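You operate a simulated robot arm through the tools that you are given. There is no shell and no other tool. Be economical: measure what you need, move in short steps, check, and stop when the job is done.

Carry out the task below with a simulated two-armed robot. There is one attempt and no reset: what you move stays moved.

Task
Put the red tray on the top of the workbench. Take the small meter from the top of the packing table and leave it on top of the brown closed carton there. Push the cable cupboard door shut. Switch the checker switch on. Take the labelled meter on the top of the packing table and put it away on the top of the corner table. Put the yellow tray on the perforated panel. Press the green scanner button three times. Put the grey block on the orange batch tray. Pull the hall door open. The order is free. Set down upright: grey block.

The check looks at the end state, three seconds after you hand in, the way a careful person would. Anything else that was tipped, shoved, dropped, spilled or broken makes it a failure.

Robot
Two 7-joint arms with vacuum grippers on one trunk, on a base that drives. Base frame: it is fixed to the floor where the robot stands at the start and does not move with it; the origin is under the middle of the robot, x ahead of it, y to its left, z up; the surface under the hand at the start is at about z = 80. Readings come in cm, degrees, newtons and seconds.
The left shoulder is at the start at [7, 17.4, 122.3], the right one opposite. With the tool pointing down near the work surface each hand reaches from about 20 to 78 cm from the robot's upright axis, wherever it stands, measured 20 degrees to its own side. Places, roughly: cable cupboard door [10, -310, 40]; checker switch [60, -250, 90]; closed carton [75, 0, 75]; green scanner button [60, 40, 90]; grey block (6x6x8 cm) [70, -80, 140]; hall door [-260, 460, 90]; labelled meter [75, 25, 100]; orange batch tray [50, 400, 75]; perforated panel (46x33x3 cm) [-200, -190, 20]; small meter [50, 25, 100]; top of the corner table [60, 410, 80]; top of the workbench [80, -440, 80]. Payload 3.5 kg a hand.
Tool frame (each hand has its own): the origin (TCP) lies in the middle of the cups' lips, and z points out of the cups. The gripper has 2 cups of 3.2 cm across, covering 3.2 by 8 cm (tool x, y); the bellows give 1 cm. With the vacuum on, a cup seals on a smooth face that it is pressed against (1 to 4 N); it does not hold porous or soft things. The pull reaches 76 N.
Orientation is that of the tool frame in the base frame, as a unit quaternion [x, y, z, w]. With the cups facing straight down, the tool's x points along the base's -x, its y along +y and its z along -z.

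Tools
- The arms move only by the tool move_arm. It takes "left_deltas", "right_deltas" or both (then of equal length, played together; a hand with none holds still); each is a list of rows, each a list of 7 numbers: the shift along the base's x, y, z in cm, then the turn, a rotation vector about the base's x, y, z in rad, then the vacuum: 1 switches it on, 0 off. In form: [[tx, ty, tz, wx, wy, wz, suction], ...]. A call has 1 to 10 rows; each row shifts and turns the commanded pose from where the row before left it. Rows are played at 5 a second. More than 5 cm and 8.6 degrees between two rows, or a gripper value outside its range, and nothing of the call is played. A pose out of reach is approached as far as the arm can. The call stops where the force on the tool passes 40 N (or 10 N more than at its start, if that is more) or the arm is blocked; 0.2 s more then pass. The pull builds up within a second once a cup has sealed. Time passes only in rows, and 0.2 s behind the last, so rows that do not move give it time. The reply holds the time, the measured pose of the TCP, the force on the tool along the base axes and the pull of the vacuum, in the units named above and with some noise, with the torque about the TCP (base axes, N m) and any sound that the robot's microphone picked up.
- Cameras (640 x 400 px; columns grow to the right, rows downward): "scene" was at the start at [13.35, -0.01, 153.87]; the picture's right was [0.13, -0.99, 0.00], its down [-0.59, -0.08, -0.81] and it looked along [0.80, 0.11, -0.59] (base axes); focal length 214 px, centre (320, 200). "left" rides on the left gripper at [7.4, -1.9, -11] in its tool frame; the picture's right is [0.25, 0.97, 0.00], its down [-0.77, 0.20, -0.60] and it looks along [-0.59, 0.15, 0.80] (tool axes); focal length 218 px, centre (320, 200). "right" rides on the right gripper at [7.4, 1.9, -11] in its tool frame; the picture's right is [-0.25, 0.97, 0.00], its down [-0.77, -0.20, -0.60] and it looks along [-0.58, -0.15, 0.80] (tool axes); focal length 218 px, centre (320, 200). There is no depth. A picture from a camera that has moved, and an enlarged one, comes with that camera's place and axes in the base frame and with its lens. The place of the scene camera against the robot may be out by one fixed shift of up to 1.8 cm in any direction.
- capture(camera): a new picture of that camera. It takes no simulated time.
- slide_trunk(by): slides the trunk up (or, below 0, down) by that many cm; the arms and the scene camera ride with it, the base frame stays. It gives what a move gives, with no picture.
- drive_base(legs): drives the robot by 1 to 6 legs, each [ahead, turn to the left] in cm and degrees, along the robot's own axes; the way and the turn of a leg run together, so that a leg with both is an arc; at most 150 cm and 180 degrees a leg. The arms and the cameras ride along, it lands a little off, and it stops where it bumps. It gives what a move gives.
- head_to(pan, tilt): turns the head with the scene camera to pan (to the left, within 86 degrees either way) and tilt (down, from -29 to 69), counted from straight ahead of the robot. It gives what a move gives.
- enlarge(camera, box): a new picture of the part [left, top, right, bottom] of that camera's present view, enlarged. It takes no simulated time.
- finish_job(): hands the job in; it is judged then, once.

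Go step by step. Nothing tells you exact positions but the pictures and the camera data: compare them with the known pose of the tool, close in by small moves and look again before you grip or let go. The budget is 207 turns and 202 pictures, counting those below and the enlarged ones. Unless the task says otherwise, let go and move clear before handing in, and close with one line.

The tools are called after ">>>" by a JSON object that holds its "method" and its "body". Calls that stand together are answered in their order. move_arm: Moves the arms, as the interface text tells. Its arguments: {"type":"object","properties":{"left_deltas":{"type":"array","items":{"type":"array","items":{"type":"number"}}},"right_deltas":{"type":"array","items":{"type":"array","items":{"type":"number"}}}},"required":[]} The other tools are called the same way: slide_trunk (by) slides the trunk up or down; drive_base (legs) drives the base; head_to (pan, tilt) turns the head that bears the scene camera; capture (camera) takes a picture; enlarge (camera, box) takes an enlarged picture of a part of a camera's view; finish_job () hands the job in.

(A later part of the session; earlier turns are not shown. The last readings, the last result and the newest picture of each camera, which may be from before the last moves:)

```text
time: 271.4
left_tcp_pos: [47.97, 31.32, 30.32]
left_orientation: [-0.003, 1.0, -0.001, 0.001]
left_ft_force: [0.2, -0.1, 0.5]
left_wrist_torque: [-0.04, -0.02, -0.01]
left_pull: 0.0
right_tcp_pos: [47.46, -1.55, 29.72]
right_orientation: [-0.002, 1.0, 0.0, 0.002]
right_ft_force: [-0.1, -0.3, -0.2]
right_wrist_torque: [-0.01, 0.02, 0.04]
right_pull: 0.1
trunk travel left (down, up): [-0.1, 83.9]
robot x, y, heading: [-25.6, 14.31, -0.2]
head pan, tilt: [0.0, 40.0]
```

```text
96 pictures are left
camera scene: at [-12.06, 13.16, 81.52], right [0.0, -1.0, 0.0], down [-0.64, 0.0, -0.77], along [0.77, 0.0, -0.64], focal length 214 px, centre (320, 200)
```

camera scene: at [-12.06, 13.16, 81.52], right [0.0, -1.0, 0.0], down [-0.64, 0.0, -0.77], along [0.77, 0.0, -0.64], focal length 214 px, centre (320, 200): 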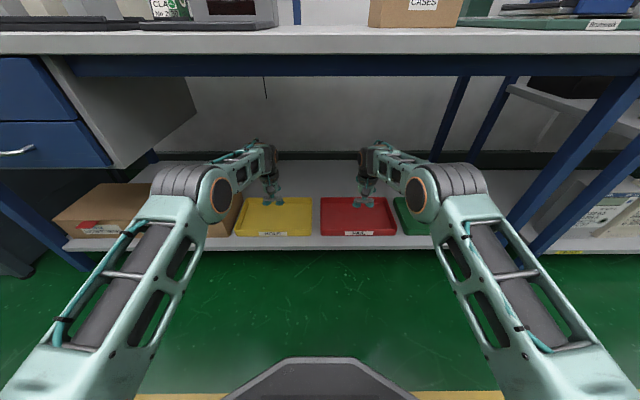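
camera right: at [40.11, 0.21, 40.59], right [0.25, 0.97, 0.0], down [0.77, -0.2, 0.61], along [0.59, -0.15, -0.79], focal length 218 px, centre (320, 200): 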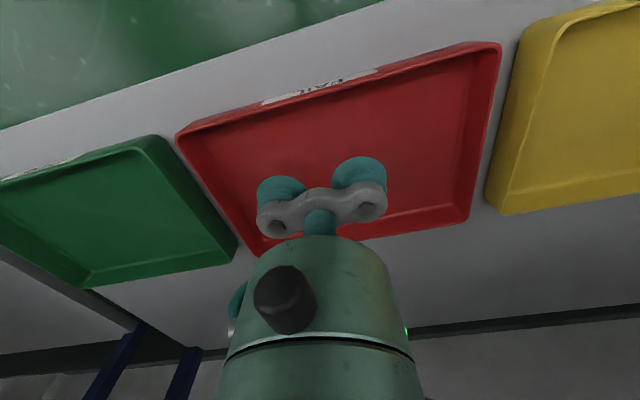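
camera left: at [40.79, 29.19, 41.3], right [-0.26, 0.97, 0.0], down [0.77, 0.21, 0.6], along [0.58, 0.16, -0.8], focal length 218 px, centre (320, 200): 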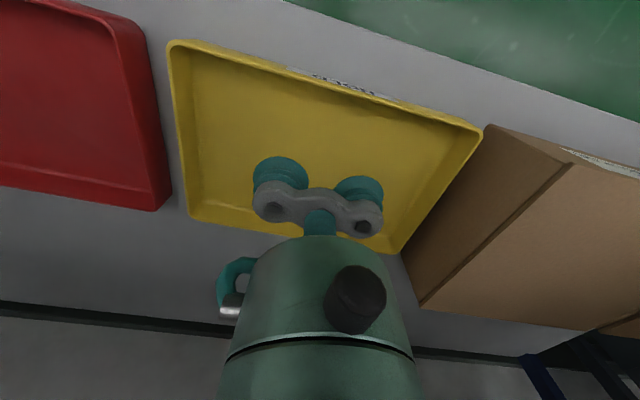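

Re-triangulating with both views, the trays sit lower (rim z≈19) and further in: red centre ≈[53,-1], yellow ≈[53.7,32.4]. Drive 6 cm more and adjust.

>>> {"method": "drive_base", "body": {"legs": [[6, 0]]}}

>>> {"method": "move_arm", "body": {"right_deltas": [[0, 0.3, -2, 0, 0, 0, 0], [0, 0, -2, 0, 0, 0, 0], [0, 0, 0, 0, 0, 0, 0], [0, 0, 0, 0, 0, 0, 0]], "left_deltas": [[0, 1, -2, 0, 0, 0, 0], [0, 0, -2, 0, 0, 0, 0], [0, 0, 0, 0, 0, 0, 0], [0, 0, 0, 0, 0, 0, 0]]}}

>>> {"method": "capture", "body": {"camera": "left"}}

>>> {"method": "capture", "body": {"camera": "right"}}

```text
time: 272.4
left_tcp_pos: [53.94, 31.23, 30.14]
left_orientation: [-0.004, 1.0, 0.0, -0.001]
left_ft_force: [0.5, -0.3, 0.6]
left_wrist_torque: [-0.02, -0.01, -0.01]
left_pull: 0.0
right_tcp_pos: [53.47, -1.7, 29.75]
right_orientation: [-0.002, 1.0, 0.0, 0.002]
right_ft_force: [-0.5, -0.5, -0.4]
right_wrist_torque: [-0.01, -0.03, 0.01]
right_pull: 0.0
trunk travel left (down, up): [-0.1, 83.9]
robot x, y, heading: [-19.03, 14.76, -0.2]
head pan, tilt: [0.0, 40.0]
```

```text
time: 273.4
left_tcp_pos: [53.83, 32.22, 26.15]
left_orientation: [-0.004, 1.0, 0.0, -0.001]
left_ft_force: [0.0, -0.7, -0.1]
left_wrist_torque: [-0.01, 0.01, 0.03]
left_pull: 0.0
right_tcp_pos: [53.46, -1.27, 25.72]
right_orientation: [-0.002, 1.0, -0.001, 0.002]
right_ft_force: [0.3, 0.0, 0.4]
right_wrist_torque: [0.0, -0.02, 0.01]
right_pull: 0.2
trunk travel left (down, up): [-0.1, 83.9]
robot x, y, heading: [-19.04, 14.31, -0.3]
head pan, tilt: [0.0, 40.0]
```

```text
95 pictures are left
camera left: at [46.74, 30.15, 37.29], right [-0.26, 0.97, 0.0], down [0.77, 0.21, 0.6], along [0.58, 0.16, -0.8], focal length 218 px, centre (320, 200)
```

left: 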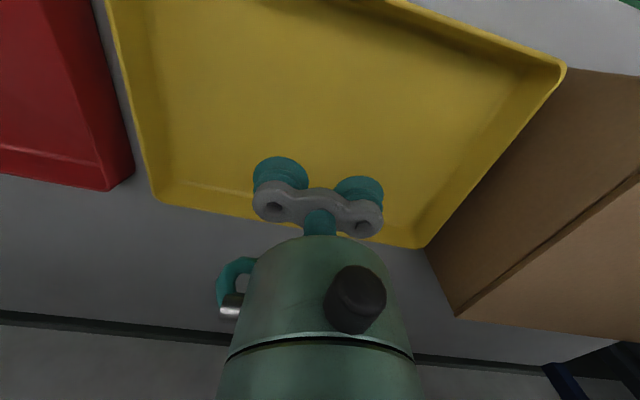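

```text
94 pictures are left
camera right: at [46.13, 0.54, 36.62], right [0.25, 0.97, 0.0], down [0.77, -0.2, 0.61], along [0.59, -0.15, -0.79], focal length 218 px, centre (320, 200)
```

right: 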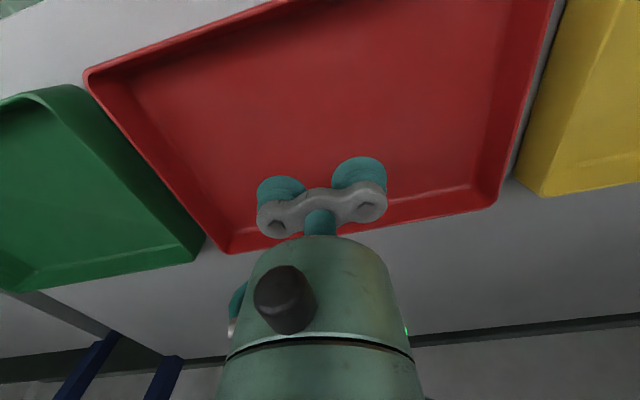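

Both hands are near the tray centres. Lower both with vacuum on, stopping short, then contact individually.

>>> {"method": "move_arm", "body": {"right_deltas": [[0.7, 0.4, -2.5, 0, 0, 0, 1], [0, 0, -2, 0, 0, 0, 1], [0, 0, -1, 0, 0, 0, 1], [0, 0, 0, 0, 0, 0, 1], [0, 0, 0, 0, 0, 0, 1]], "left_deltas": [[0.4, 0.2, -2.5, 0, 0, 0, 1], [0, 0, -2, 0, 0, 0, 1], [0, 0, -1.4, 0, 0, 0, 1], [0, 0, 0, 0, 0, 0, 1], [0, 0, 0, 0, 0, 0, 1]]}}

>>> {"method": "move_arm", "body": {"right_deltas": [[0, 0, -0.5, 0, 0, 0, 1], [0, 0, -0.5, 0, 0, 0, 1], [0, 0, -0.5, 0, 0, 0, 1], [0, 0, -0.5, 0, 0, 0, 1], [0, 0, -0.4, 0, 0, 0, 1], [0, 0, -0.4, 0, 0, 0, 1], [0, 0, 0, 0, 0, 0, 1]]}}

>>> {"method": "move_arm", "body": {"left_deltas": [[0, 0, -0.5, 0, 0, 0, 1], [0, 0, -0.5, 0, 0, 0, 1], [0, 0, -0.5, 0, 0, 0, 1], [0, 0, -0.5, 0, 0, 0, 1], [0, 0, -0.4, 0, 0, 0, 1], [0, 0, -0.4, 0, 0, 0, 1], [0, 0, 0, 0, 0, 0, 1]]}}

```text
time: 274.6
left_tcp_pos: [54.28, 32.52, 20.4]
left_orientation: [-0.004, 1.0, 0.001, 0.0]
left_ft_force: [0.7, -0.6, 0.3]
left_wrist_torque: [0.02, 0.02, 0.0]
left_pull: 0.0
right_tcp_pos: [54.17, -1.01, 20.3]
right_orientation: [-0.003, 1.0, 0.0, 0.002]
right_ft_force: [-0.2, -0.5, -0.3]
right_wrist_torque: [0.02, 0.01, 0.03]
right_pull: 0.1
trunk travel left (down, up): [-0.1, 83.9]
robot x, y, heading: [-19.21, 14.58, 0.1]
head pan, tilt: [0.0, 40.0]
```

```text
time: 276.2
left_tcp_pos: [54.23, 32.43, 20.35]
left_orientation: [-0.003, 1.0, 0.0, 0.0]
left_ft_force: [-0.6, 0.7, 0.1]
left_wrist_torque: [0.03, 0.04, 0.01]
left_pull: 0.0
right_tcp_pos: [54.26, -1.01, 17.45]
right_orientation: [-0.003, 1.0, -0.001, 0.002]
right_ft_force: [-0.7, 0.0, -0.3]
right_wrist_torque: [-0.02, 0.02, -0.02]
right_pull: 0.0
trunk travel left (down, up): [-0.1, 83.9]
robot x, y, heading: [-19.45, 13.97, -0.1]
head pan, tilt: [0.0, 40.0]
```

```text
time: 277.8
left_tcp_pos: [54.5, 32.55, 17.45]
left_orientation: [-0.003, 1.0, 0.001, -0.001]
left_ft_force: [0.6, -0.1, 0.1]
left_wrist_torque: [-0.02, 0.03, -0.01]
left_pull: 0.1
right_tcp_pos: [54.16, -0.97, 17.27]
right_orientation: [-0.002, 1.0, 0.0, 0.002]
right_ft_force: [-0.4, 0.2, -0.1]
right_wrist_torque: [-0.01, -0.01, 0.0]
right_pull: 0.1
trunk travel left (down, up): [-0.1, 83.9]
robot x, y, heading: [-19.05, 14.58, -0.0]
head pan, tilt: [0.0, 40.0]
```

Not yet in contact at z 17.4; continue in small steps.

>>> {"method": "move_arm", "body": {"right_deltas": [[0, 0, -0.4, 0, 0, 0, 1], [0, 0, -0.4, 0, 0, 0, 1], [0, 0, -0.4, 0, 0, 0, 1], [0, 0, -0.4, 0, 0, 0, 1], [0, 0, -0.4, 0, 0, 0, 1], [0, 0, -0.4, 0, 0, 0, 1], [0, 0, 0, 0, 0, 0, 1]]}}

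>>> {"method": "move_arm", "body": {"left_deltas": [[0, 0, -0.4, 0, 0, 0, 1], [0, 0, -0.4, 0, 0, 0, 1], [0, 0, -0.4, 0, 0, 0, 1], [0, 0, -0.4, 0, 0, 0, 1], [0, 0, -0.4, 0, 0, 0, 1], [0, 0, -0.4, 0, 0, 0, 1], [0, 0, 0, 0, 0, 0, 1]]}}

```text
time: 278.9
left_tcp_pos: [54.5, 32.56, 17.66]
left_orientation: [-0.002, 1.0, 0.0, 0.001]
left_ft_force: [1.1, 0.2, 0.8]
left_wrist_torque: [0.01, -0.03, 0.0]
left_pull: 0.0
right_tcp_pos: [54.48, -0.86, 16.48]
right_orientation: [-0.003, 1.0, 0.001, 0.008]
right_ft_force: [-1.3, 0.2, 19.0]
right_wrist_torque: [-0.2, 0.46, -0.13]
right_pull: 75.4
trunk travel left (down, up): [-0.1, 83.9]
robot x, y, heading: [-19.14, 14.08, -0.1]
head pan, tilt: [0.0, 40.0]
stopped in row 5 (right hand): the force on the tool passed its limit at 43 N (the readings are from after the stop); the commanded pose is now the measured one
```

```text
time: 280.6
left_tcp_pos: [53.62, 32.4, 16.39]
left_orientation: [-0.003, 1.0, 0.0, 0.007]
left_ft_force: [8.7, -1.5, 24.0]
left_wrist_torque: [-0.04, 0.53, 0.03]
left_pull: 75.2
right_tcp_pos: [53.38, -1.04, 16.79]
right_orientation: [-0.002, 1.0, 0.0, 0.008]
right_ft_force: [-0.1, 0.3, -2.9]
right_wrist_torque: [-0.02, 0.0, -0.01]
right_pull: 75.7
trunk travel left (down, up): [-0.1, 83.9]
robot x, y, heading: [-19.56, 14.45, -0.2]
head pan, tilt: [0.0, 40.0]
```

Both sealed. Lift both trays 6 cm and back out.

>>> {"method": "move_arm", "body": {"right_deltas": [[0, 0, 1, 0, 0, 0, 1], [0, 0, 1.5, 0, 0, 0, 1], [0, 0, 2, 0, 0, 0, 1], [0, 0, 2, 0, 0, 0, 1], [0, 0, 0, 0, 0, 0, 1]], "left_deltas": [[0, 0, 1, 0, 0, 0, 1], [0, 0, 1.5, 0, 0, 0, 1], [0, 0, 2, 0, 0, 0, 1], [0, 0, 2, 0, 0, 0, 1], [0, 0, 0, 0, 0, 0, 1]]}}

>>> {"method": "capture", "body": {"camera": "scene"}}

>>> {"method": "drive_base", "body": {"legs": [[-50, 0]]}}

>>> {"method": "capture", "body": {"camera": "scene"}}

```text
time: 281.8
left_tcp_pos: [54.55, 32.64, 21.65]
left_orientation: [-0.003, 1.0, 0.0, -0.001]
left_ft_force: [0.1, -0.1, -3.2]
left_wrist_torque: [-0.03, 0.01, 0.02]
left_pull: 75.5
right_tcp_pos: [54.24, -0.87, 22.45]
right_orientation: [-0.003, 1.0, 0.001, 0.004]
right_ft_force: [0.3, 0.1, -2.5]
right_wrist_torque: [0.0, 0.01, -0.01]
right_pull: 75.2
trunk travel left (down, up): [-0.1, 83.9]
robot x, y, heading: [-18.99, 14.63, -0.0]
head pan, tilt: [0.0, 40.0]
```

```text
93 pictures are left
camera scene: at [-6.03, 13.14, 81.51], right [0.0, -1.0, 0.0], down [-0.64, 0.0, -0.77], along [0.77, 0.0, -0.64], focal length 214 px, centre (320, 200)
```

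scene: 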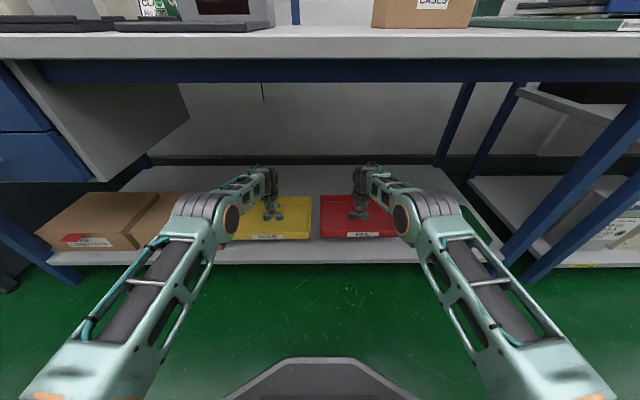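

```text
time: 284.7
left_tcp_pos: [3.93, 32.58, 21.52]
left_orientation: [-0.001, 1.0, 0.0, -0.001]
left_ft_force: [0.0, 0.4, -4.0]
left_wrist_torque: [-0.03, -0.04, 0.01]
left_pull: 75.0
right_tcp_pos: [3.65, -0.87, 22.35]
right_orientation: [-0.001, 1.0, 0.0, 0.005]
right_ft_force: [0.0, 1.2, -3.7]
right_wrist_torque: [0.01, 0.03, 0.04]
right_pull: 75.8
trunk travel left (down, up): [-0.1, 83.9]
robot x, y, heading: [-69.81, 14.19, -0.5]
head pan, tilt: [0.0, 40.0]
```

```text
92 pictures are left
camera scene: at [-56.67, 13.29, 81.51], right [-0.01, -1.0, 0.0], down [-0.64, 0.0, -0.77], along [0.77, 0.0, -0.64], focal length 214 px, centre (320, 200)
```

scene: 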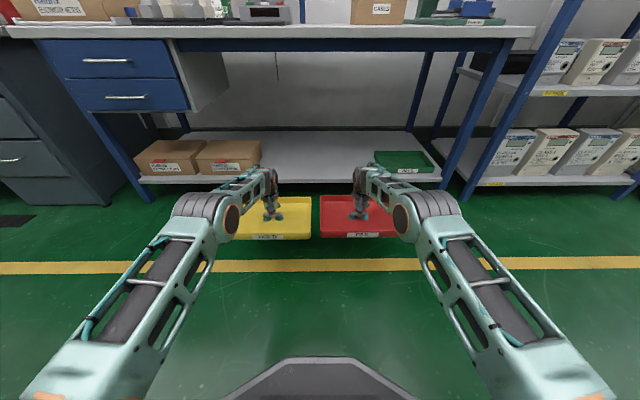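

Both trays are out cleanly. Raise the trunk and head toward the perforated panel at about [-200,-190].

>>> {"method": "slide_trunk", "body": {"by": 40}}

>>> {"method": "drive_base", "body": {"legs": [[0, -121], [80, 0]]}}

>>> {"method": "head_to", "body": {"pan": 0, "tilt": 25}}

>>> {"method": "capture", "body": {"camera": "scene"}}

```text
time: 288.6
left_tcp_pos: [4.06, 32.53, 61.63]
left_orientation: [-0.002, 1.0, -0.001, -0.001]
left_ft_force: [-0.4, 0.0, -3.3]
left_wrist_torque: [0.01, -0.02, 0.01]
left_pull: 75.2
right_tcp_pos: [3.67, -0.95, 62.46]
right_orientation: [0.0, 1.0, 0.001, 0.005]
right_ft_force: [-0.4, 0.9, -3.1]
right_wrist_torque: [-0.01, 0.0, -0.01]
right_pull: 75.8
trunk travel left (down, up): [-40.1, 43.9]
robot x, y, heading: [-69.97, 14.5, -0.3]
head pan, tilt: [0.0, 40.0]
```

```text
time: 297.9
left_tcp_pos: [-135.94, -124.97, 61.43]
left_orientation: [0.874, 0.486, 0.0, 0.0]
left_ft_force: [0.7, -0.8, -3.2]
left_wrist_torque: [0.02, 0.05, 0.02]
left_pull: 75.9
right_tcp_pos: [-164.01, -106.94, 62.37]
right_orientation: [0.874, 0.485, -0.003, 0.003]
right_ft_force: [-0.4, 0.2, -2.4]
right_wrist_torque: [0.02, 0.02, 0.01]
right_pull: 76.1
trunk travel left (down, up): [-40.1, 43.9]
robot x, y, heading: [-112.09, -52.63, -122.4]
head pan, tilt: [0.0, 40.0]
```

```text
time: 298.6
left_tcp_pos: [-135.74, -124.95, 61.54]
left_orientation: [0.874, 0.487, 0.0, -0.001]
left_ft_force: [-0.9, 0.5, -1.9]
left_wrist_torque: [-0.02, 0.04, -0.01]
left_pull: 76.1
right_tcp_pos: [-163.92, -106.98, 62.46]
right_orientation: [0.874, 0.485, -0.003, 0.003]
right_ft_force: [0.0, -0.1, -2.3]
right_wrist_torque: [-0.01, 0.01, -0.01]
right_pull: 75.7
trunk travel left (down, up): [-40.1, 43.9]
robot x, y, heading: [-112.26, -53.18, -122.2]
head pan, tilt: [0.0, 25.0]
```

```text
91 pictures are left
camera scene: at [-119.88, -66.01, 123.84], right [-0.84, 0.54, 0.0], down [0.23, 0.36, -0.91], along [-0.48, -0.77, -0.42], focal length 214 px, centre (320, 200)
```

scene: 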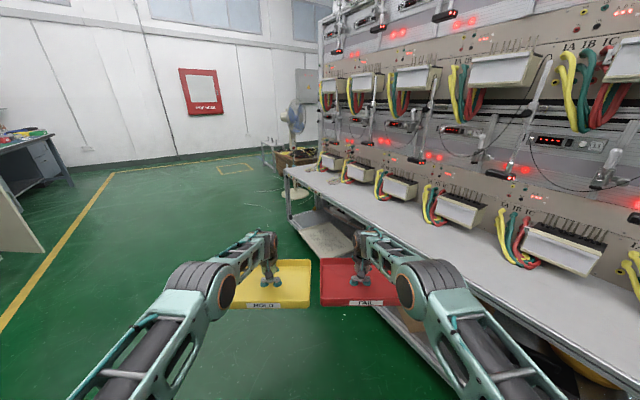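

>>> {"method": "enlarge", "body": {"camera": "scene", "box": [240, 130, 440, 260]}}

```text
3.08 times, centred on (340, 195) of scene
camera zoom: at [-119.88, -66.01, 123.84], right [-0.84, 0.54, 0.0], down [0.23, 0.36, -0.91], along [-0.48, -0.77, -0.42], focal length 660 px, centre (258, 215)
```

zoom: 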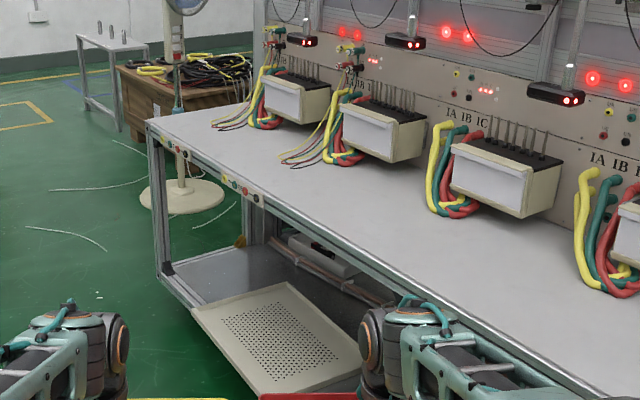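

The perforated panel (centre about [-202,-188,21.5]) lies on the low shelf under the test bench, whose front edge is at x≈-182. I'll go to [-80,-170] first, then turn to face it.

>>> {"method": "drive_base", "body": {"legs": [[0, 47.5], [121, 0], [0, -105.3]]}}

>>> {"method": "capture", "body": {"camera": "scene"}}

```text
time: 311.2
left_tcp_pos: [-156.87, -183.64, 61.49]
left_orientation: [1.0, -0.013, 0.001, 0.0]
left_ft_force: [-0.8, 0.8, -3.5]
left_wrist_torque: [0.03, 0.02, -0.01]
left_pull: 75.7
right_tcp_pos: [-155.44, -150.21, 62.46]
right_orientation: [1.0, -0.015, -0.004, 0.001]
right_ft_force: [-0.2, 0.8, -3.0]
right_wrist_torque: [0.02, 0.0, 0.02]
right_pull: 75.2
trunk travel left (down, up): [-40.1, 43.9]
robot x, y, heading: [-82.59, -167.81, 178.3]
head pan, tilt: [0.0, 25.0]
```

```text
89 pictures are left
camera scene: at [-97.03, -168.52, 123.85], right [0.04, 1.0, 0.0], down [0.42, -0.02, -0.91], along [-0.91, 0.03, -0.42], focal length 214 px, centre (320, 200)
```

scene: 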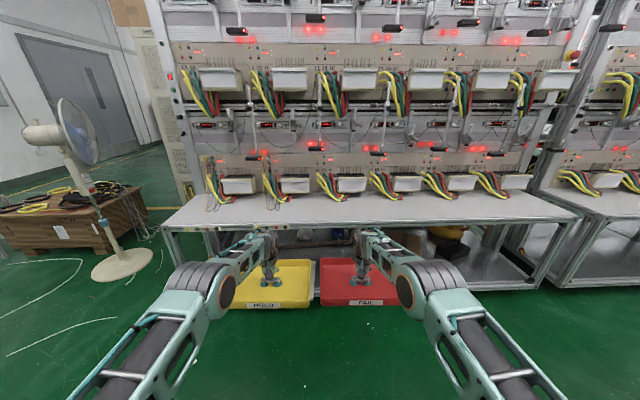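

I'll retract the red tray with the right hand so it stays outside the bench, then view the panel.

>>> {"method": "move_arm", "body": {"right_deltas": [[4, 1.5, 0, 0, 0, 0, 1], [4, 1.5, 0, 0, 0, 0, 1], [4, 1.5, 0, 0, 0, 0, 1], [4, 1.5, 0, 0, 0, 0, 1], [4, 2, 0, 0, 0, 0, 1], [4, 2, 0, 0, 0, 0, 1], [4, 2, 0, 0, 0, 0, 1], [2, 2, 0, 0, 0, 0, 1], [0, 0, 0, 0, 0, 0, 1]], "left_deltas": [[1, -0.5, 0, 0, 0, 0, 1], [2, -0.5, 0, 0, 0, 0, 1], [2, -0.5, 0, 0, 0, 0, 1], [0, 0, 0, 0, 0, 0, 1], [0, 0, 0, 0, 0, 0, 1], [0, 0, 0, 0, 0, 0, 1], [0, 0, 0, 0, 0, 0, 1], [0, 0, 0, 0, 0, 0, 1], [0, 0, 0, 0, 0, 0, 1]]}}

>>> {"method": "head_to", "body": {"pan": 0, "tilt": 40}}

>>> {"method": "capture", "body": {"camera": "scene"}}

>>> {"method": "capture", "body": {"camera": "left"}}

```text
time: 313.2
left_tcp_pos: [-151.89, -185.01, 61.57]
left_orientation: [1.0, -0.014, 0.0, -0.001]
left_ft_force: [0.3, 0.2, -3.4]
left_wrist_torque: [0.03, 0.01, 0.01]
left_pull: 75.4
right_tcp_pos: [-125.28, -136.21, 62.41]
right_orientation: [1.0, -0.015, -0.005, 0.001]
right_ft_force: [0.4, -0.3, -2.5]
right_wrist_torque: [0.02, -0.02, 0.0]
right_pull: 75.2
trunk travel left (down, up): [-40.1, 43.9]
robot x, y, heading: [-82.05, -167.92, 177.8]
head pan, tilt: [0.0, 25.0]
```

```text
time: 314.0
left_tcp_pos: [-151.91, -185.06, 61.63]
left_orientation: [1.0, -0.013, 0.002, 0.0]
left_ft_force: [0.0, 0.5, -3.7]
left_wrist_torque: [0.0, 0.01, 0.0]
left_pull: 75.6
right_tcp_pos: [-125.4, -136.26, 62.36]
right_orientation: [1.0, -0.015, -0.005, 0.001]
right_ft_force: [-0.7, 0.2, -2.8]
right_wrist_torque: [0.01, 0.0, 0.0]
right_pull: 75.6
trunk travel left (down, up): [-40.1, 43.9]
robot x, y, heading: [-82.84, -167.93, 177.7]
head pan, tilt: [0.0, 40.0]
```

```text
88 pictures are left
camera scene: at [-96.3, -168.58, 121.52], right [0.04, 1.0, 0.0], down [0.64, -0.02, -0.77], along [-0.77, 0.03, -0.64], focal length 214 px, centre (320, 200)
```

scene: 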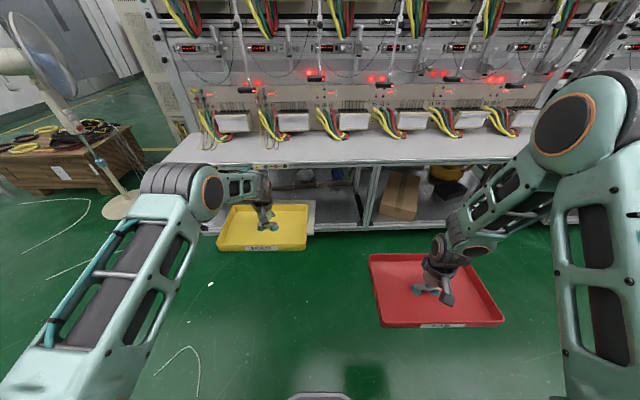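

```text
87 pictures are left
camera left: at [-144.38, -183.46, 72.59], right [0.23, -0.97, 0.0], down [-0.78, -0.18, 0.6], along [-0.59, -0.14, -0.8], focal length 218 px, centre (320, 200)
```

left: 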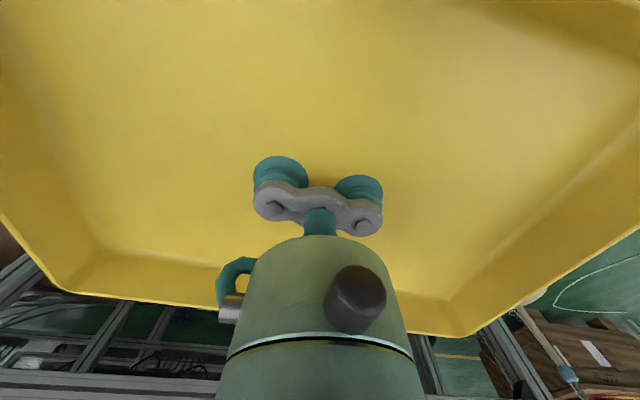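

Part of the panel shows beside the yellow tray. Raise the right hand well up and closer in, raise the left a bit, then drop the trunk by 40.

>>> {"method": "move_arm", "body": {"right_deltas": [[0.7, 0, 4, 0, 0, 0, 1], [0.7, 0, 4, 0, 0, 0, 1], [0.7, 0, 4, 0, 0, 0, 1], [0.7, 0, 4, 0, 0, 0, 1], [0.7, 0, 4, 0, 0, 0, 1], [0.7, 0, 4, 0, 0, 0, 1], [0.7, 0, 4, 0, 0, 0, 1], [0, 0, 4, 0, 0, 0, 1], [0, 0, 0, 0, 0, 0, 1]], "left_deltas": [[-1, 0, 4, 0, 0, 0, 1], [-1, 0, 4, 0, 0, 0, 1], [-1, 0, 1.5, 0, 0, 0, 1], [-1, 0, 0, 0, 0, 0, 1], [-1, 0, 0, 0, 0, 0, 1], [0, 0, 0, 0, 0, 0, 1], [0, 0, 0, 0, 0, 0, 1], [0, 0, 0, 0, 0, 0, 1], [0, 0, 0, 0, 0, 0, 1]]}}

>>> {"method": "slide_trunk", "body": {"by": -40}}

>>> {"method": "head_to", "body": {"pan": 0, "tilt": 30}}

>>> {"method": "capture", "body": {"camera": "scene"}}

```text
time: 316.0
left_tcp_pos: [-156.67, -185.24, 71.04]
left_orientation: [1.0, -0.014, 0.001, 0.0]
left_ft_force: [-0.5, 0.5, -3.0]
left_wrist_torque: [-0.01, 0.02, -0.01]
left_pull: 75.4
right_tcp_pos: [-120.51, -135.92, 94.57]
right_orientation: [1.0, -0.015, -0.008, 0.017]
right_ft_force: [-0.4, 0.3, -3.1]
right_wrist_torque: [0.0, -0.03, -0.08]
right_pull: 75.3
trunk travel left (down, up): [-40.1, 43.9]
robot x, y, heading: [-82.3, -167.77, 178.1]
head pan, tilt: [0.0, 40.0]
```

```text
time: 319.9
left_tcp_pos: [-156.69, -185.14, 31.0]
left_orientation: [1.0, -0.015, 0.001, 0.0]
left_ft_force: [0.2, -0.3, -3.2]
left_wrist_torque: [0.02, 0.04, -0.01]
left_pull: 75.5
right_tcp_pos: [-120.49, -135.75, 54.1]
right_orientation: [1.0, -0.018, -0.004, 0.017]
right_ft_force: [-0.3, -0.6, -2.7]
right_wrist_torque: [0.01, -0.02, 0.04]
right_pull: 75.6
trunk travel left (down, up): [-0.1, 83.9]
robot x, y, heading: [-82.36, -167.72, 178.1]
head pan, tilt: [0.0, 40.0]
```

```text
time: 320.6
left_tcp_pos: [-156.74, -185.21, 31.04]
left_orientation: [1.0, -0.013, 0.001, 0.0]
left_ft_force: [0.0, -0.1, -2.9]
left_wrist_torque: [0.0, 0.02, -0.03]
left_pull: 75.4
right_tcp_pos: [-120.48, -135.73, 54.14]
right_orientation: [1.0, -0.017, -0.005, 0.017]
right_ft_force: [1.3, -0.5, -3.6]
right_wrist_torque: [0.05, 0.0, 0.01]
right_pull: 75.9
trunk travel left (down, up): [-0.1, 83.9]
robot x, y, heading: [-82.49, -167.72, 178.0]
head pan, tilt: [0.0, 30.0]
```

```text
86 pictures are left
camera scene: at [-96.82, -168.56, 83.05], right [0.04, 1.0, 0.0], down [0.5, -0.02, -0.87], along [-0.86, 0.03, -0.5], focal length 214 px, centre (320, 200)
```

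scene: 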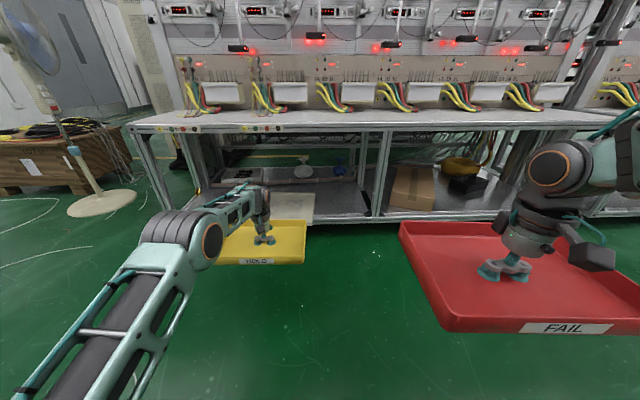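

Shift the left hand 4 cm left and drive in, in two stages.

>>> {"method": "move_arm", "body": {"left_deltas": [[0, -2, 0, 0, 0, 0, 1], [0, -2.4, 0, 0, 0, 0, 1], [0, 0, 0, 0, 0, 0, 1]]}}

>>> {"method": "drive_base", "body": {"legs": [[25, 0.5]]}}

>>> {"method": "capture", "body": {"camera": "scene"}}

```text
time: 321.4
left_tcp_pos: [-156.81, -189.7, 30.89]
left_orientation: [1.0, -0.015, 0.0, 0.0]
left_ft_force: [-0.1, 0.2, -3.1]
left_wrist_torque: [-0.02, 0.04, -0.03]
left_pull: 75.1
right_tcp_pos: [-120.44, -135.67, 54.28]
right_orientation: [1.0, -0.018, -0.005, 0.016]
right_ft_force: [0.5, -0.9, -3.0]
right_wrist_torque: [0.02, 0.0, -0.01]
right_pull: 75.9
trunk travel left (down, up): [-0.1, 83.9]
robot x, y, heading: [-82.33, -167.69, 178.0]
head pan, tilt: [0.0, 30.0]
```

```text
time: 323.2
left_tcp_pos: [-181.89, -189.63, 30.99]
left_orientation: [1.0, -0.008, 0.001, 0.0]
left_ft_force: [-0.2, 0.4, -2.7]
left_wrist_torque: [0.02, 0.03, 0.04]
left_pull: 75.5
right_tcp_pos: [-146.08, -135.29, 54.29]
right_orientation: [1.0, -0.011, -0.004, 0.017]
right_ft_force: [0.1, -0.6, -3.7]
right_wrist_torque: [0.0, -0.02, 0.0]
right_pull: 75.6
trunk travel left (down, up): [-0.1, 83.9]
robot x, y, heading: [-107.79, -167.34, 178.1]
head pan, tilt: [0.0, 30.0]
```

```text
85 pictures are left
camera scene: at [-122.14, -167.92, 83.05], right [0.03, 1.0, 0.0], down [0.5, -0.01, -0.87], along [-0.87, 0.02, -0.5], focal length 214 px, centre (320, 200)
```

scene: 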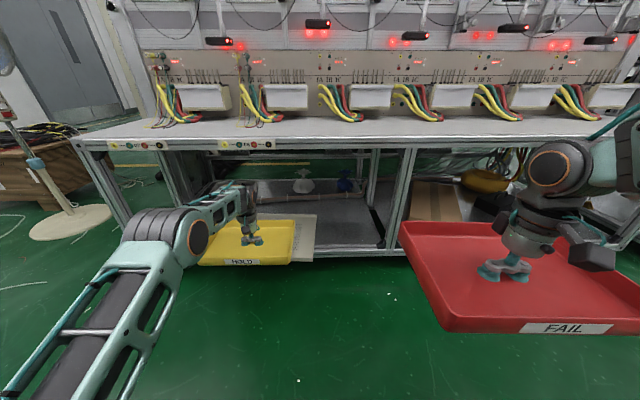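

>>> {"method": "drive_base", "body": {"legs": [[20, 0.5]]}}

>>> {"method": "capture", "body": {"camera": "scene"}}

>>> {"method": "enlarge", "body": {"camera": "scene", "box": [120, 180, 400, 340]}}

>>> {"method": "capture", "body": {"camera": "left"}}

```text
time: 324.8
left_tcp_pos: [-201.83, -189.77, 30.93]
left_orientation: [1.0, -0.004, 0.002, 0.0]
left_ft_force: [0.1, -0.2, -3.3]
left_wrist_torque: [0.01, 0.05, 0.02]
left_pull: 75.7
right_tcp_pos: [-166.66, -135.21, 54.23]
right_orientation: [1.0, -0.008, -0.004, 0.019]
right_ft_force: [0.6, 0.3, -3.0]
right_wrist_torque: [-0.01, 0.0, 0.0]
right_pull: 75.2
trunk travel left (down, up): [-0.1, 83.9]
robot x, y, heading: [-127.78, -166.61, 179.1]
head pan, tilt: [0.0, 30.0]
```

```text
84 pictures are left
camera scene: at [-142.38, -167.59, 83.05], right [0.02, 1.0, 0.0], down [0.5, -0.01, -0.87], along [-0.87, 0.02, -0.5], focal length 214 px, centre (320, 200)
```

scene: 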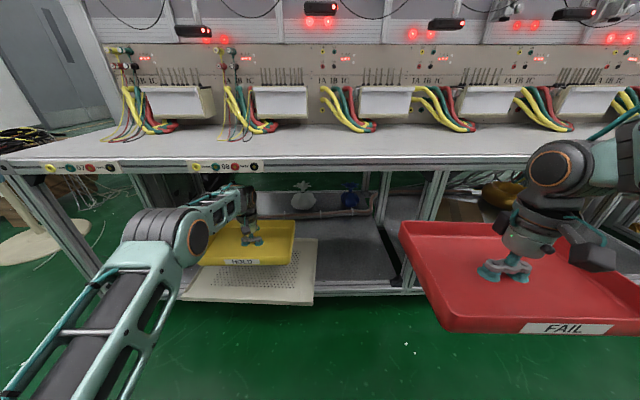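

```text
2.29 times, centred on (260, 260) of scene
camera zoom: at [-142.38, -167.59, 83.05], right [0.02, 1.0, 0.0], down [0.5, -0.01, -0.87], along [-0.87, 0.02, -0.5], focal length 490 px, centre (457, 63)
```

zoom: 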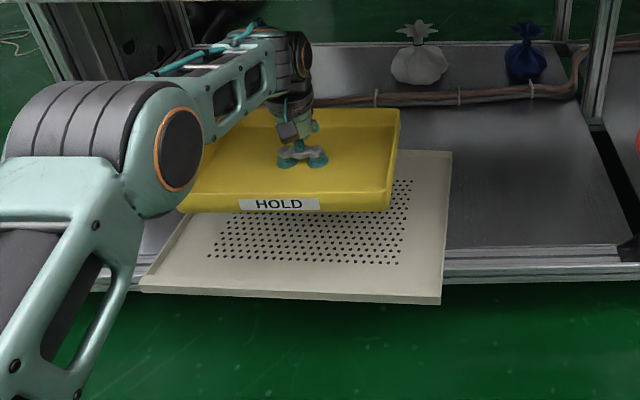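

```text
82 pictures are left
camera left: at [-194.31, -188.12, 42.01], right [0.24, -0.97, 0.0], down [-0.77, -0.19, 0.6], along [-0.58, -0.15, -0.8], focal length 218 px, centre (320, 200)
```

left: 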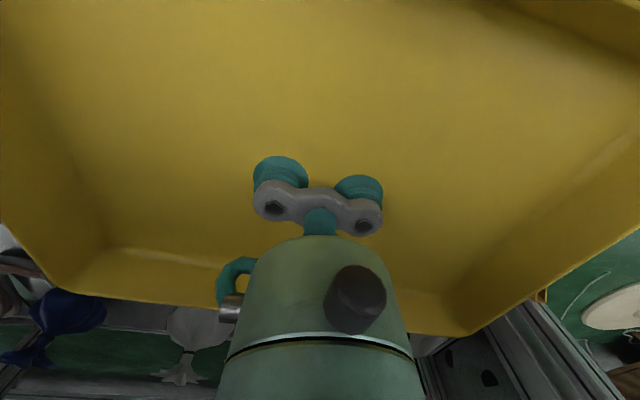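

The tray is centred over the panel (panel centre ≈[-202,-190]). Lower it gently.

>>> {"method": "move_arm", "body": {"left_deltas": [[0, 0, -2, 0, 0, 0, 1], [0, 0, -2, 0, 0, 0, 1], [0, 0, -1.5, 0, 0, 0, 1], [0, 0, 0, 0, 0, 0, 1], [0, 0, 0, 0, 0, 0, 1]]}}

>>> {"method": "enlarge", "body": {"camera": "scene", "box": [120, 180, 400, 340]}}

```text
time: 326.0
left_tcp_pos: [-201.92, -189.77, 25.29]
left_orientation: [1.0, -0.004, 0.001, 0.0]
left_ft_force: [0.1, 0.9, -2.9]
left_wrist_torque: [-0.03, 0.0, 0.0]
left_pull: 75.7
right_tcp_pos: [-166.51, -135.2, 54.17]
right_orientation: [1.0, -0.009, -0.005, 0.019]
right_ft_force: [-0.1, 0.5, -3.1]
right_wrist_torque: [0.02, -0.02, 0.02]
right_pull: 75.8
trunk travel left (down, up): [-0.1, 83.9]
robot x, y, heading: [-127.97, -166.7, 179.1]
head pan, tilt: [0.0, 30.0]
```

```text
2.29 times, centred on (260, 260) of scene
camera zoom: at [-142.38, -167.59, 83.05], right [0.02, 1.0, 0.0], down [0.5, -0.01, -0.87], along [-0.87, 0.02, -0.5], focal length 490 px, centre (457, 63)
```

zoom: 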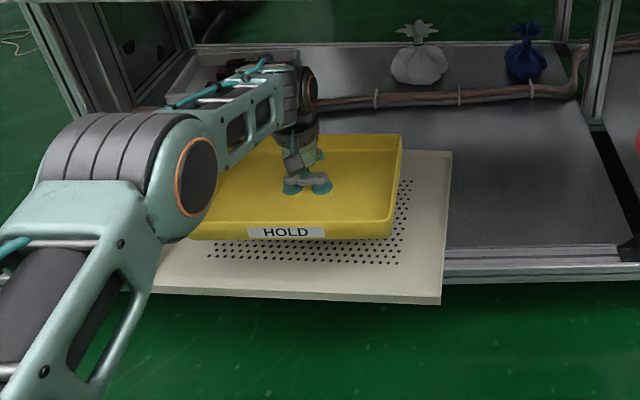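

>>> {"method": "move_arm", "body": {"left_deltas": [[0, 0, -0.6, 0, 0, 0, 1], [0, 0, -0.5, 0, 0, 0, 1], [0, 0, -0.4, 0, 0, 0, 1], [0, 0, -0.4, 0, 0, 0, 1], [0, 0, -0.4, 0, 0, 0, 1], [0, 0, 0, 0, 0, 0, 1]]}}

```text
time: 327.4
left_tcp_pos: [-201.73, -189.81, 23.06]
left_orientation: [1.0, -0.005, 0.001, -0.001]
left_ft_force: [0.0, 0.1, -4.0]
left_wrist_torque: [-0.02, 0.01, -0.02]
left_pull: 75.3
right_tcp_pos: [-166.59, -135.26, 54.28]
right_orientation: [1.0, -0.009, -0.005, 0.018]
right_ft_force: [0.3, 0.0, -3.1]
right_wrist_torque: [0.01, 0.0, -0.06]
right_pull: 74.8
trunk travel left (down, up): [-0.1, 83.9]
robot x, y, heading: [-128.4, -166.57, 179.1]
head pan, tilt: [0.0, 30.0]
```

>>> {"method": "move_arm", "body": {"left_deltas": [[0, 0, -0.4, 0, 0, 0, 1], [0, 0, -0.4, 0, 0, 0, 1], [0, 0, -0.4, 0, 0, 0, 1], [0, 0, 0, 0, 0, 0, 1]]}}

>>> {"method": "enlarge", "body": {"camera": "scene", "box": [120, 180, 400, 340]}}

```text
time: 328.4
left_tcp_pos: [-201.73, -189.73, 21.95]
left_orientation: [1.0, -0.004, 0.001, 0.0]
left_ft_force: [-0.1, 0.4, -3.5]
left_wrist_torque: [0.03, 0.03, 0.04]
left_pull: 75.3
right_tcp_pos: [-166.55, -135.24, 54.26]
right_orientation: [1.0, -0.009, -0.005, 0.02]
right_ft_force: [0.4, 0.5, -3.1]
right_wrist_torque: [-0.01, 0.03, 0.0]
right_pull: 75.2
trunk travel left (down, up): [-0.1, 83.9]
robot x, y, heading: [-127.98, -166.94, 179.3]
head pan, tilt: [0.0, 30.0]
```

```text
2.29 times, centred on (260, 260) of scene
camera zoom: at [-142.39, -167.59, 83.05], right [0.02, 1.0, 0.0], down [0.5, -0.01, -0.87], along [-0.87, 0.02, -0.5], focal length 490 px, centre (457, 63)
```

zoom: 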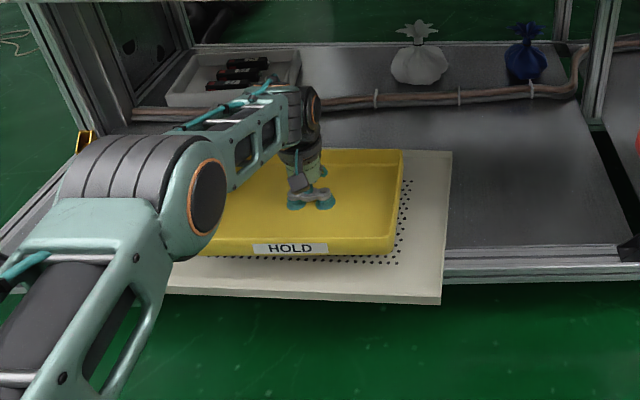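

>>> {"method": "move_arm", "body": {"left_deltas": [[0, 0, -0.4, 0, 0, 0, 1], [0, 0, -0.4, 0, 0, 0, 1], [0, 0, -0.4, 0, 0, 0, 1], [0, 0, -0.3, 0, 0, 0, 1], [0, 0, 0, 0, 0, 0, 1]]}}

```text
time: 329.6
left_tcp_pos: [-201.83, -189.79, 20.44]
left_orientation: [1.0, -0.005, 0.001, 0.0]
left_ft_force: [0.0, -0.7, -2.4]
left_wrist_torque: [0.04, 0.02, 0.03]
left_pull: 75.5
right_tcp_pos: [-166.49, -135.17, 54.26]
right_orientation: [1.0, -0.009, -0.004, 0.019]
right_ft_force: [-0.2, -0.3, -2.8]
right_wrist_torque: [0.01, -0.02, 0.0]
right_pull: 75.4
trunk travel left (down, up): [-0.1, 83.9]
robot x, y, heading: [-127.68, -166.57, 179.0]
head pan, tilt: [0.0, 30.0]
```

>>> {"method": "move_arm", "body": {"left_deltas": [[0, 0, -0.3, 0, 0, 0, 1], [0, 0, -0.3, 0, 0, 0, 1], [0, 0, -0.3, 0, 0, 0, 1], [0, 0, 0, 0, 0, 0, 1]]}}

>>> {"method": "enlarge", "body": {"camera": "scene", "box": [120, 180, 400, 340]}}

```text
time: 330.6
left_tcp_pos: [-201.74, -189.78, 19.51]
left_orientation: [1.0, -0.004, 0.001, 0.0]
left_ft_force: [0.5, -0.2, -3.0]
left_wrist_torque: [0.01, 0.01, -0.01]
left_pull: 75.5
right_tcp_pos: [-166.68, -135.15, 54.25]
right_orientation: [1.0, -0.008, -0.005, 0.02]
right_ft_force: [0.1, 0.4, -3.0]
right_wrist_torque: [0.0, -0.04, -0.04]
right_pull: 75.6
trunk travel left (down, up): [-0.1, 83.9]
robot x, y, heading: [-128.06, -166.6, 178.8]
head pan, tilt: [0.0, 30.0]
```

```text
2.29 times, centred on (260, 260) of scene
camera zoom: at [-142.39, -167.59, 83.05], right [0.02, 1.0, 0.0], down [0.5, -0.01, -0.87], along [-0.87, 0.02, -0.5], focal length 490 px, centre (457, 63)
```

zoom: 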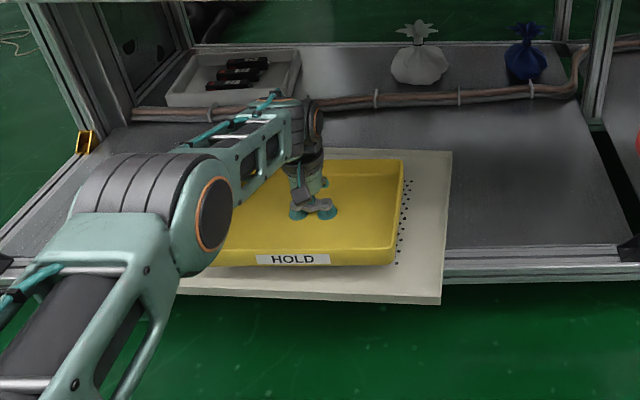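

>>> {"method": "move_arm", "body": {"left_deltas": [[0, 0, -0.3, 0, 0, 0, 1], [0, 0, -0.3, 0, 0, 0, 1], [0, 0, -0.3, 0, 0, 0, 1], [0, 0, -0.3, 0, 0, 0, 1], [0, 0, 0, 0, 0, 0, 1]]}}

```text
time: 331.8
left_tcp_pos: [-201.75, -189.81, 18.42]
left_orientation: [1.0, -0.004, 0.001, 0.0]
left_ft_force: [-0.6, 0.3, -2.5]
left_wrist_torque: [0.0, 0.02, -0.02]
left_pull: 75.4
right_tcp_pos: [-166.63, -135.16, 54.28]
right_orientation: [1.0, -0.008, -0.005, 0.019]
right_ft_force: [-0.2, 0.8, -3.7]
right_wrist_torque: [-0.03, 0.02, -0.03]
right_pull: 75.8
trunk travel left (down, up): [-0.1, 83.9]
robot x, y, heading: [-127.89, -166.7, 178.8]
head pan, tilt: [0.0, 30.0]
```

>>> {"method": "move_arm", "body": {"left_deltas": [[0, 0, -0.3, 0, 0, 0, 1], [0, 0, -0.3, 0, 0, 0, 1], [0, 0, -0.3, 0, 0, 0, 1], [0, 0, 0, 0, 0, 0, 1]]}}

>>> {"method": "enlarge", "body": {"camera": "scene", "box": [180, 220, 340, 320]}}

```text
time: 332.8
left_tcp_pos: [-201.83, -189.86, 17.56]
left_orientation: [1.0, -0.005, 0.001, -0.001]
left_ft_force: [0.3, -0.5, -3.1]
left_wrist_torque: [0.04, 0.04, -0.02]
left_pull: 75.7
right_tcp_pos: [-166.53, -135.13, 54.27]
right_orientation: [1.0, -0.009, -0.004, 0.019]
right_ft_force: [0.3, 0.2, -3.3]
right_wrist_torque: [0.03, -0.02, 0.0]
right_pull: 75.1
trunk travel left (down, up): [-0.1, 83.9]
robot x, y, heading: [-128.31, -166.72, 178.9]
head pan, tilt: [0.0, 30.0]
```

```text
4.00 times, centred on (260, 270) of scene
camera zoom: at [-142.39, -167.59, 83.05], right [0.02, 1.0, 0.0], down [0.5, -0.01, -0.87], along [-0.87, 0.02, -0.5], focal length 858 px, centre (560, -80)
```

zoom: 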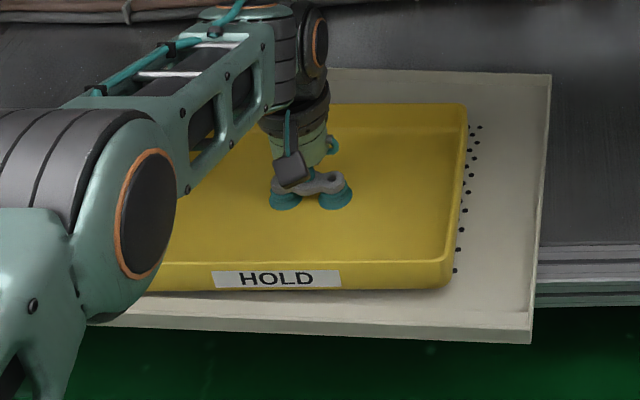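

>>> {"method": "move_arm", "body": {"left_deltas": [[0, 0, -0.3, 0, 0, 0, 1], [0, 0, -0.3, 0, 0, 0, 1], [0, 0, -0.3, 0, 0, 0, 1], [0, 0, -0.3, 0, 0, 0, 1], [0, 0, 0, 0, 0, 0, 1]]}}

```text
time: 334.0
left_tcp_pos: [-201.75, -189.88, 16.25]
left_orientation: [1.0, -0.005, 0.001, 0.0]
left_ft_force: [0.2, -0.6, -3.6]
left_wrist_torque: [-0.01, 0.02, 0.01]
left_pull: 75.8
right_tcp_pos: [-166.54, -135.11, 54.22]
right_orientation: [1.0, -0.009, -0.005, 0.02]
right_ft_force: [1.7, -0.5, -3.4]
right_wrist_torque: [0.01, -0.04, 0.01]
right_pull: 75.0
trunk travel left (down, up): [-0.1, 83.9]
robot x, y, heading: [-127.87, -166.52, 179.1]
head pan, tilt: [0.0, 30.0]
```

>>> {"method": "move_arm", "body": {"left_deltas": [[0, 0, -0.3, 0, 0, 0, 1], [0, 0, -0.3, 0, 0, 0, 1], [0, 0, 0, 0, 0, 0, 1]]}}

>>> {"method": "enlarge", "body": {"camera": "scene", "box": [220, 230, 340, 310]}}

```text
time: 334.8
left_tcp_pos: [-201.78, -189.95, 15.81]
left_orientation: [1.0, -0.004, -0.001, 0.0]
left_ft_force: [1.2, -0.1, 8.9]
left_wrist_torque: [-0.16, -0.32, 0.23]
left_pull: 75.4
right_tcp_pos: [-166.52, -135.08, 54.29]
right_orientation: [1.0, -0.009, -0.005, 0.019]
right_ft_force: [-0.7, -0.1, -2.9]
right_wrist_torque: [0.0, -0.04, 0.0]
right_pull: 75.4
trunk travel left (down, up): [-0.1, 83.9]
robot x, y, heading: [-128.36, -166.54, 178.8]
head pan, tilt: [0.0, 30.0]
```

```text
5.00 times, centred on (280, 270) of scene
camera zoom: at [-142.27, -167.55, 83.09], right [0.02, 1.0, 0.0], down [0.5, -0.01, -0.87], along [-0.87, 0.01, -0.5], focal length 1072 px, centre (520, -150)
```

zoom: 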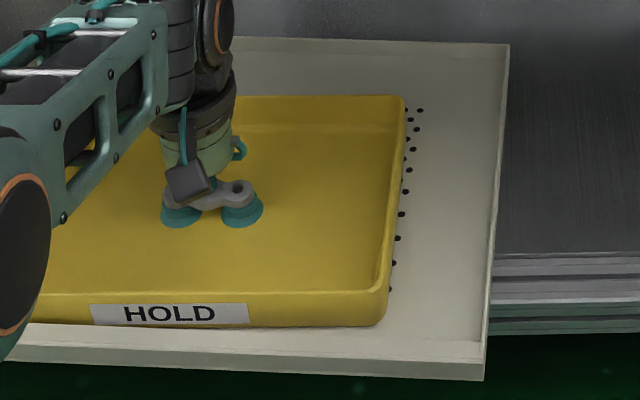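

In contact and fully within the panel. Release and rise.

>>> {"method": "move_arm", "body": {"left_deltas": [[0, 0, 0, 0, 0, 0, 0], [0, 0, 0, 0, 0, 0, 0], [0, 0, 0, 0, 0, 0, 0], [0, 0, 0.5, 0, 0, 0, 0], [0, 0, 0.5, 0, 0, 0, 0], [0, 0, 2, 0, 0, 0, 0], [0, 0, 4, 0, 0, 0, 0], [0, 0, 4, 0, 0, 0, 0], [0, 0, 0, 0, 0, 0, 0]]}}

>>> {"method": "drive_base", "body": {"legs": [[-50, 0]]}}

>>> {"method": "capture", "body": {"camera": "scene"}}

```text
time: 336.8
left_tcp_pos: [-201.93, -189.79, 26.61]
left_orientation: [1.0, -0.004, 0.0, 0.001]
left_ft_force: [-0.2, -0.2, 0.1]
left_wrist_torque: [0.0, -0.02, 0.04]
left_pull: 0.1
right_tcp_pos: [-166.59, -135.28, 54.35]
right_orientation: [1.0, -0.008, -0.004, 0.018]
right_ft_force: [0.8, 0.2, -2.6]
right_wrist_torque: [0.0, -0.04, 0.02]
right_pull: 75.4
trunk travel left (down, up): [-0.1, 83.9]
robot x, y, heading: [-127.59, -166.73, 178.8]
head pan, tilt: [0.0, 30.0]
```

```text
time: 339.8
left_tcp_pos: [-151.69, -190.74, 26.53]
left_orientation: [1.0, -0.005, 0.001, 0.0]
left_ft_force: [0.0, -0.3, -0.6]
left_wrist_torque: [-0.01, -0.02, 0.0]
left_pull: 0.1
right_tcp_pos: [-116.37, -136.02, 54.21]
right_orientation: [1.0, -0.009, -0.005, 0.02]
right_ft_force: [0.1, 0.4, -2.8]
right_wrist_torque: [0.0, -0.02, 0.02]
right_pull: 75.5
trunk travel left (down, up): [-0.1, 83.9]
robot x, y, heading: [-77.42, -167.29, 179.0]
head pan, tilt: [0.0, 30.0]
```

```text
76 pictures are left
camera scene: at [-92.13, -168.48, 83.05], right [0.02, 1.0, 0.0], down [0.5, -0.01, -0.87], along [-0.87, 0.01, -0.5], focal length 214 px, centre (320, 200)
```

scene: 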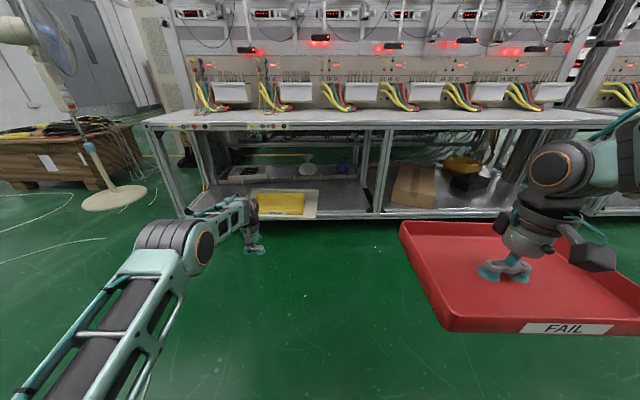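

The yellow tray is in place. Raise the trunk, tuck the left hand, and go south to look at the cupboard, checker and workbench.

>>> {"method": "slide_trunk", "body": {"by": 40}}

>>> {"method": "slide_trunk", "body": {"by": 32}}

>>> {"method": "move_arm", "body": {"left_deltas": [[4, 0, 2, 0, 0, 0, 0], [4, 0, 2, 0, 0, 0, 0], [4, 0, 2, 0, 0, 0, 0], [4, 0, 2, 0, 0, 0, 0], [4, 0, 2, 0, 0, 0, 0], [4, 0, 2, 0, 0, 0, 0], [4, 0, 2, 0, 0, 0, 0], [4, 0, 2, 0, 0, 0, 0], [0, 0, 0, 0, 0, 0, 0]]}}

>>> {"method": "drive_base", "body": {"legs": [[0, 91], [130, 0], [0, 75]]}}

>>> {"method": "head_to", "body": {"pan": 0, "tilt": 20}}

>>> {"method": "capture", "body": {"camera": "scene"}}

```text
time: 343.6
left_tcp_pos: [-151.64, -190.65, 66.69]
left_orientation: [1.0, -0.004, 0.001, 0.0]
left_ft_force: [-0.2, -0.2, -0.5]
left_wrist_torque: [-0.01, -0.02, -0.03]
left_pull: 0.0
right_tcp_pos: [-116.33, -136.19, 94.15]
right_orientation: [1.0, -0.009, -0.005, 0.019]
right_ft_force: [-0.7, -0.1, -3.4]
right_wrist_torque: [-0.01, 0.01, 0.02]
right_pull: 75.1
trunk travel left (down, up): [-40.1, 43.9]
robot x, y, heading: [-77.82, -167.35, 179.0]
head pan, tilt: [0.0, 30.0]
```

```text
time: 346.8
left_tcp_pos: [-151.73, -190.7, 98.55]
left_orientation: [1.0, -0.004, 0.001, 0.0]
left_ft_force: [-0.1, -0.1, -0.3]
left_wrist_torque: [0.03, 0.0, 0.05]
left_pull: 0.1
right_tcp_pos: [-116.49, -136.17, 126.14]
right_orientation: [1.0, -0.008, -0.004, 0.019]
right_ft_force: [0.5, -0.5, -2.4]
right_wrist_torque: [0.0, -0.01, -0.04]
right_pull: 75.3
trunk travel left (down, up): [-72.1, 11.9]
robot x, y, heading: [-77.87, -167.42, 179.0]
head pan, tilt: [0.0, 30.0]
```

```text
time: 348.8
left_tcp_pos: [-119.72, -190.62, 114.8]
left_orientation: [1.0, -0.004, 0.001, 0.0]
left_ft_force: [1.3, 0.3, 0.2]
left_wrist_torque: [0.02, -0.02, -0.01]
left_pull: 0.1
right_tcp_pos: [-116.48, -136.02, 126.18]
right_orientation: [1.0, -0.008, -0.003, 0.019]
right_ft_force: [0.1, -0.1, -2.9]
right_wrist_torque: [0.02, -0.03, 0.0]
right_pull: 75.8
trunk travel left (down, up): [-72.1, 11.9]
robot x, y, heading: [-77.95, -167.55, 179.1]
head pan, tilt: [0.0, 30.0]
```

```text
time: 362.3
left_tcp_pos: [-33.7, -284.01, 114.78]
left_orientation: [0.134, 0.991, 0.0, -0.001]
left_ft_force: [0.1, -0.6, -0.9]
left_wrist_torque: [-0.02, -0.03, 0.01]
left_pull: 0.1
right_tcp_pos: [-51.2, -335.98, 126.17]
right_orientation: [0.139, 0.99, 0.019, 0.006]
right_ft_force: [0.7, -0.9, -3.8]
right_wrist_torque: [0.04, 0.03, -0.01]
right_pull: 75.4
trunk travel left (down, up): [-72.1, 11.9]
robot x, y, heading: [-80.4, -295.44, -15.8]
head pan, tilt: [0.0, 30.0]
```

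```text
time: 363.0
left_tcp_pos: [-33.86, -283.96, 114.65]
left_orientation: [0.134, 0.991, 0.0, -0.001]
left_ft_force: [0.3, 0.5, 0.2]
left_wrist_torque: [-0.01, 0.0, -0.06]
left_pull: 0.0
right_tcp_pos: [-51.12, -335.96, 126.24]
right_orientation: [0.139, 0.99, 0.019, 0.006]
right_ft_force: [-0.1, -0.4, -2.9]
right_wrist_torque: [0.0, 0.02, -0.03]
right_pull: 75.7
trunk travel left (down, up): [-72.1, 11.9]
robot x, y, heading: [-79.94, -295.47, -15.9]
head pan, tilt: [0.0, 20.0]
```

```text
75 pictures are left
camera scene: at [-66.83, -300.54, 156.65], right [-0.28, -0.96, 0.0], down [-0.33, 0.09, -0.94], along [0.9, -0.26, -0.34], focal length 214 px, centre (320, 200)
```

scene: 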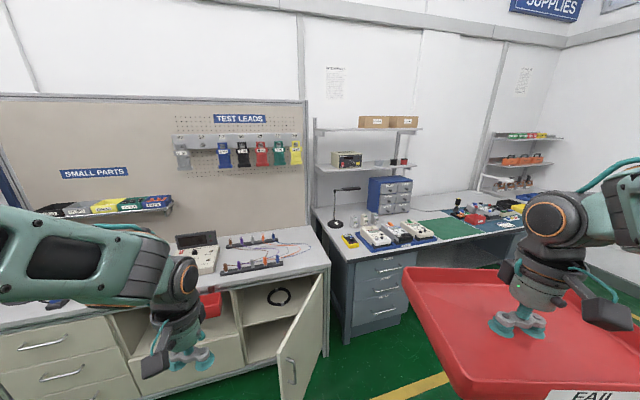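

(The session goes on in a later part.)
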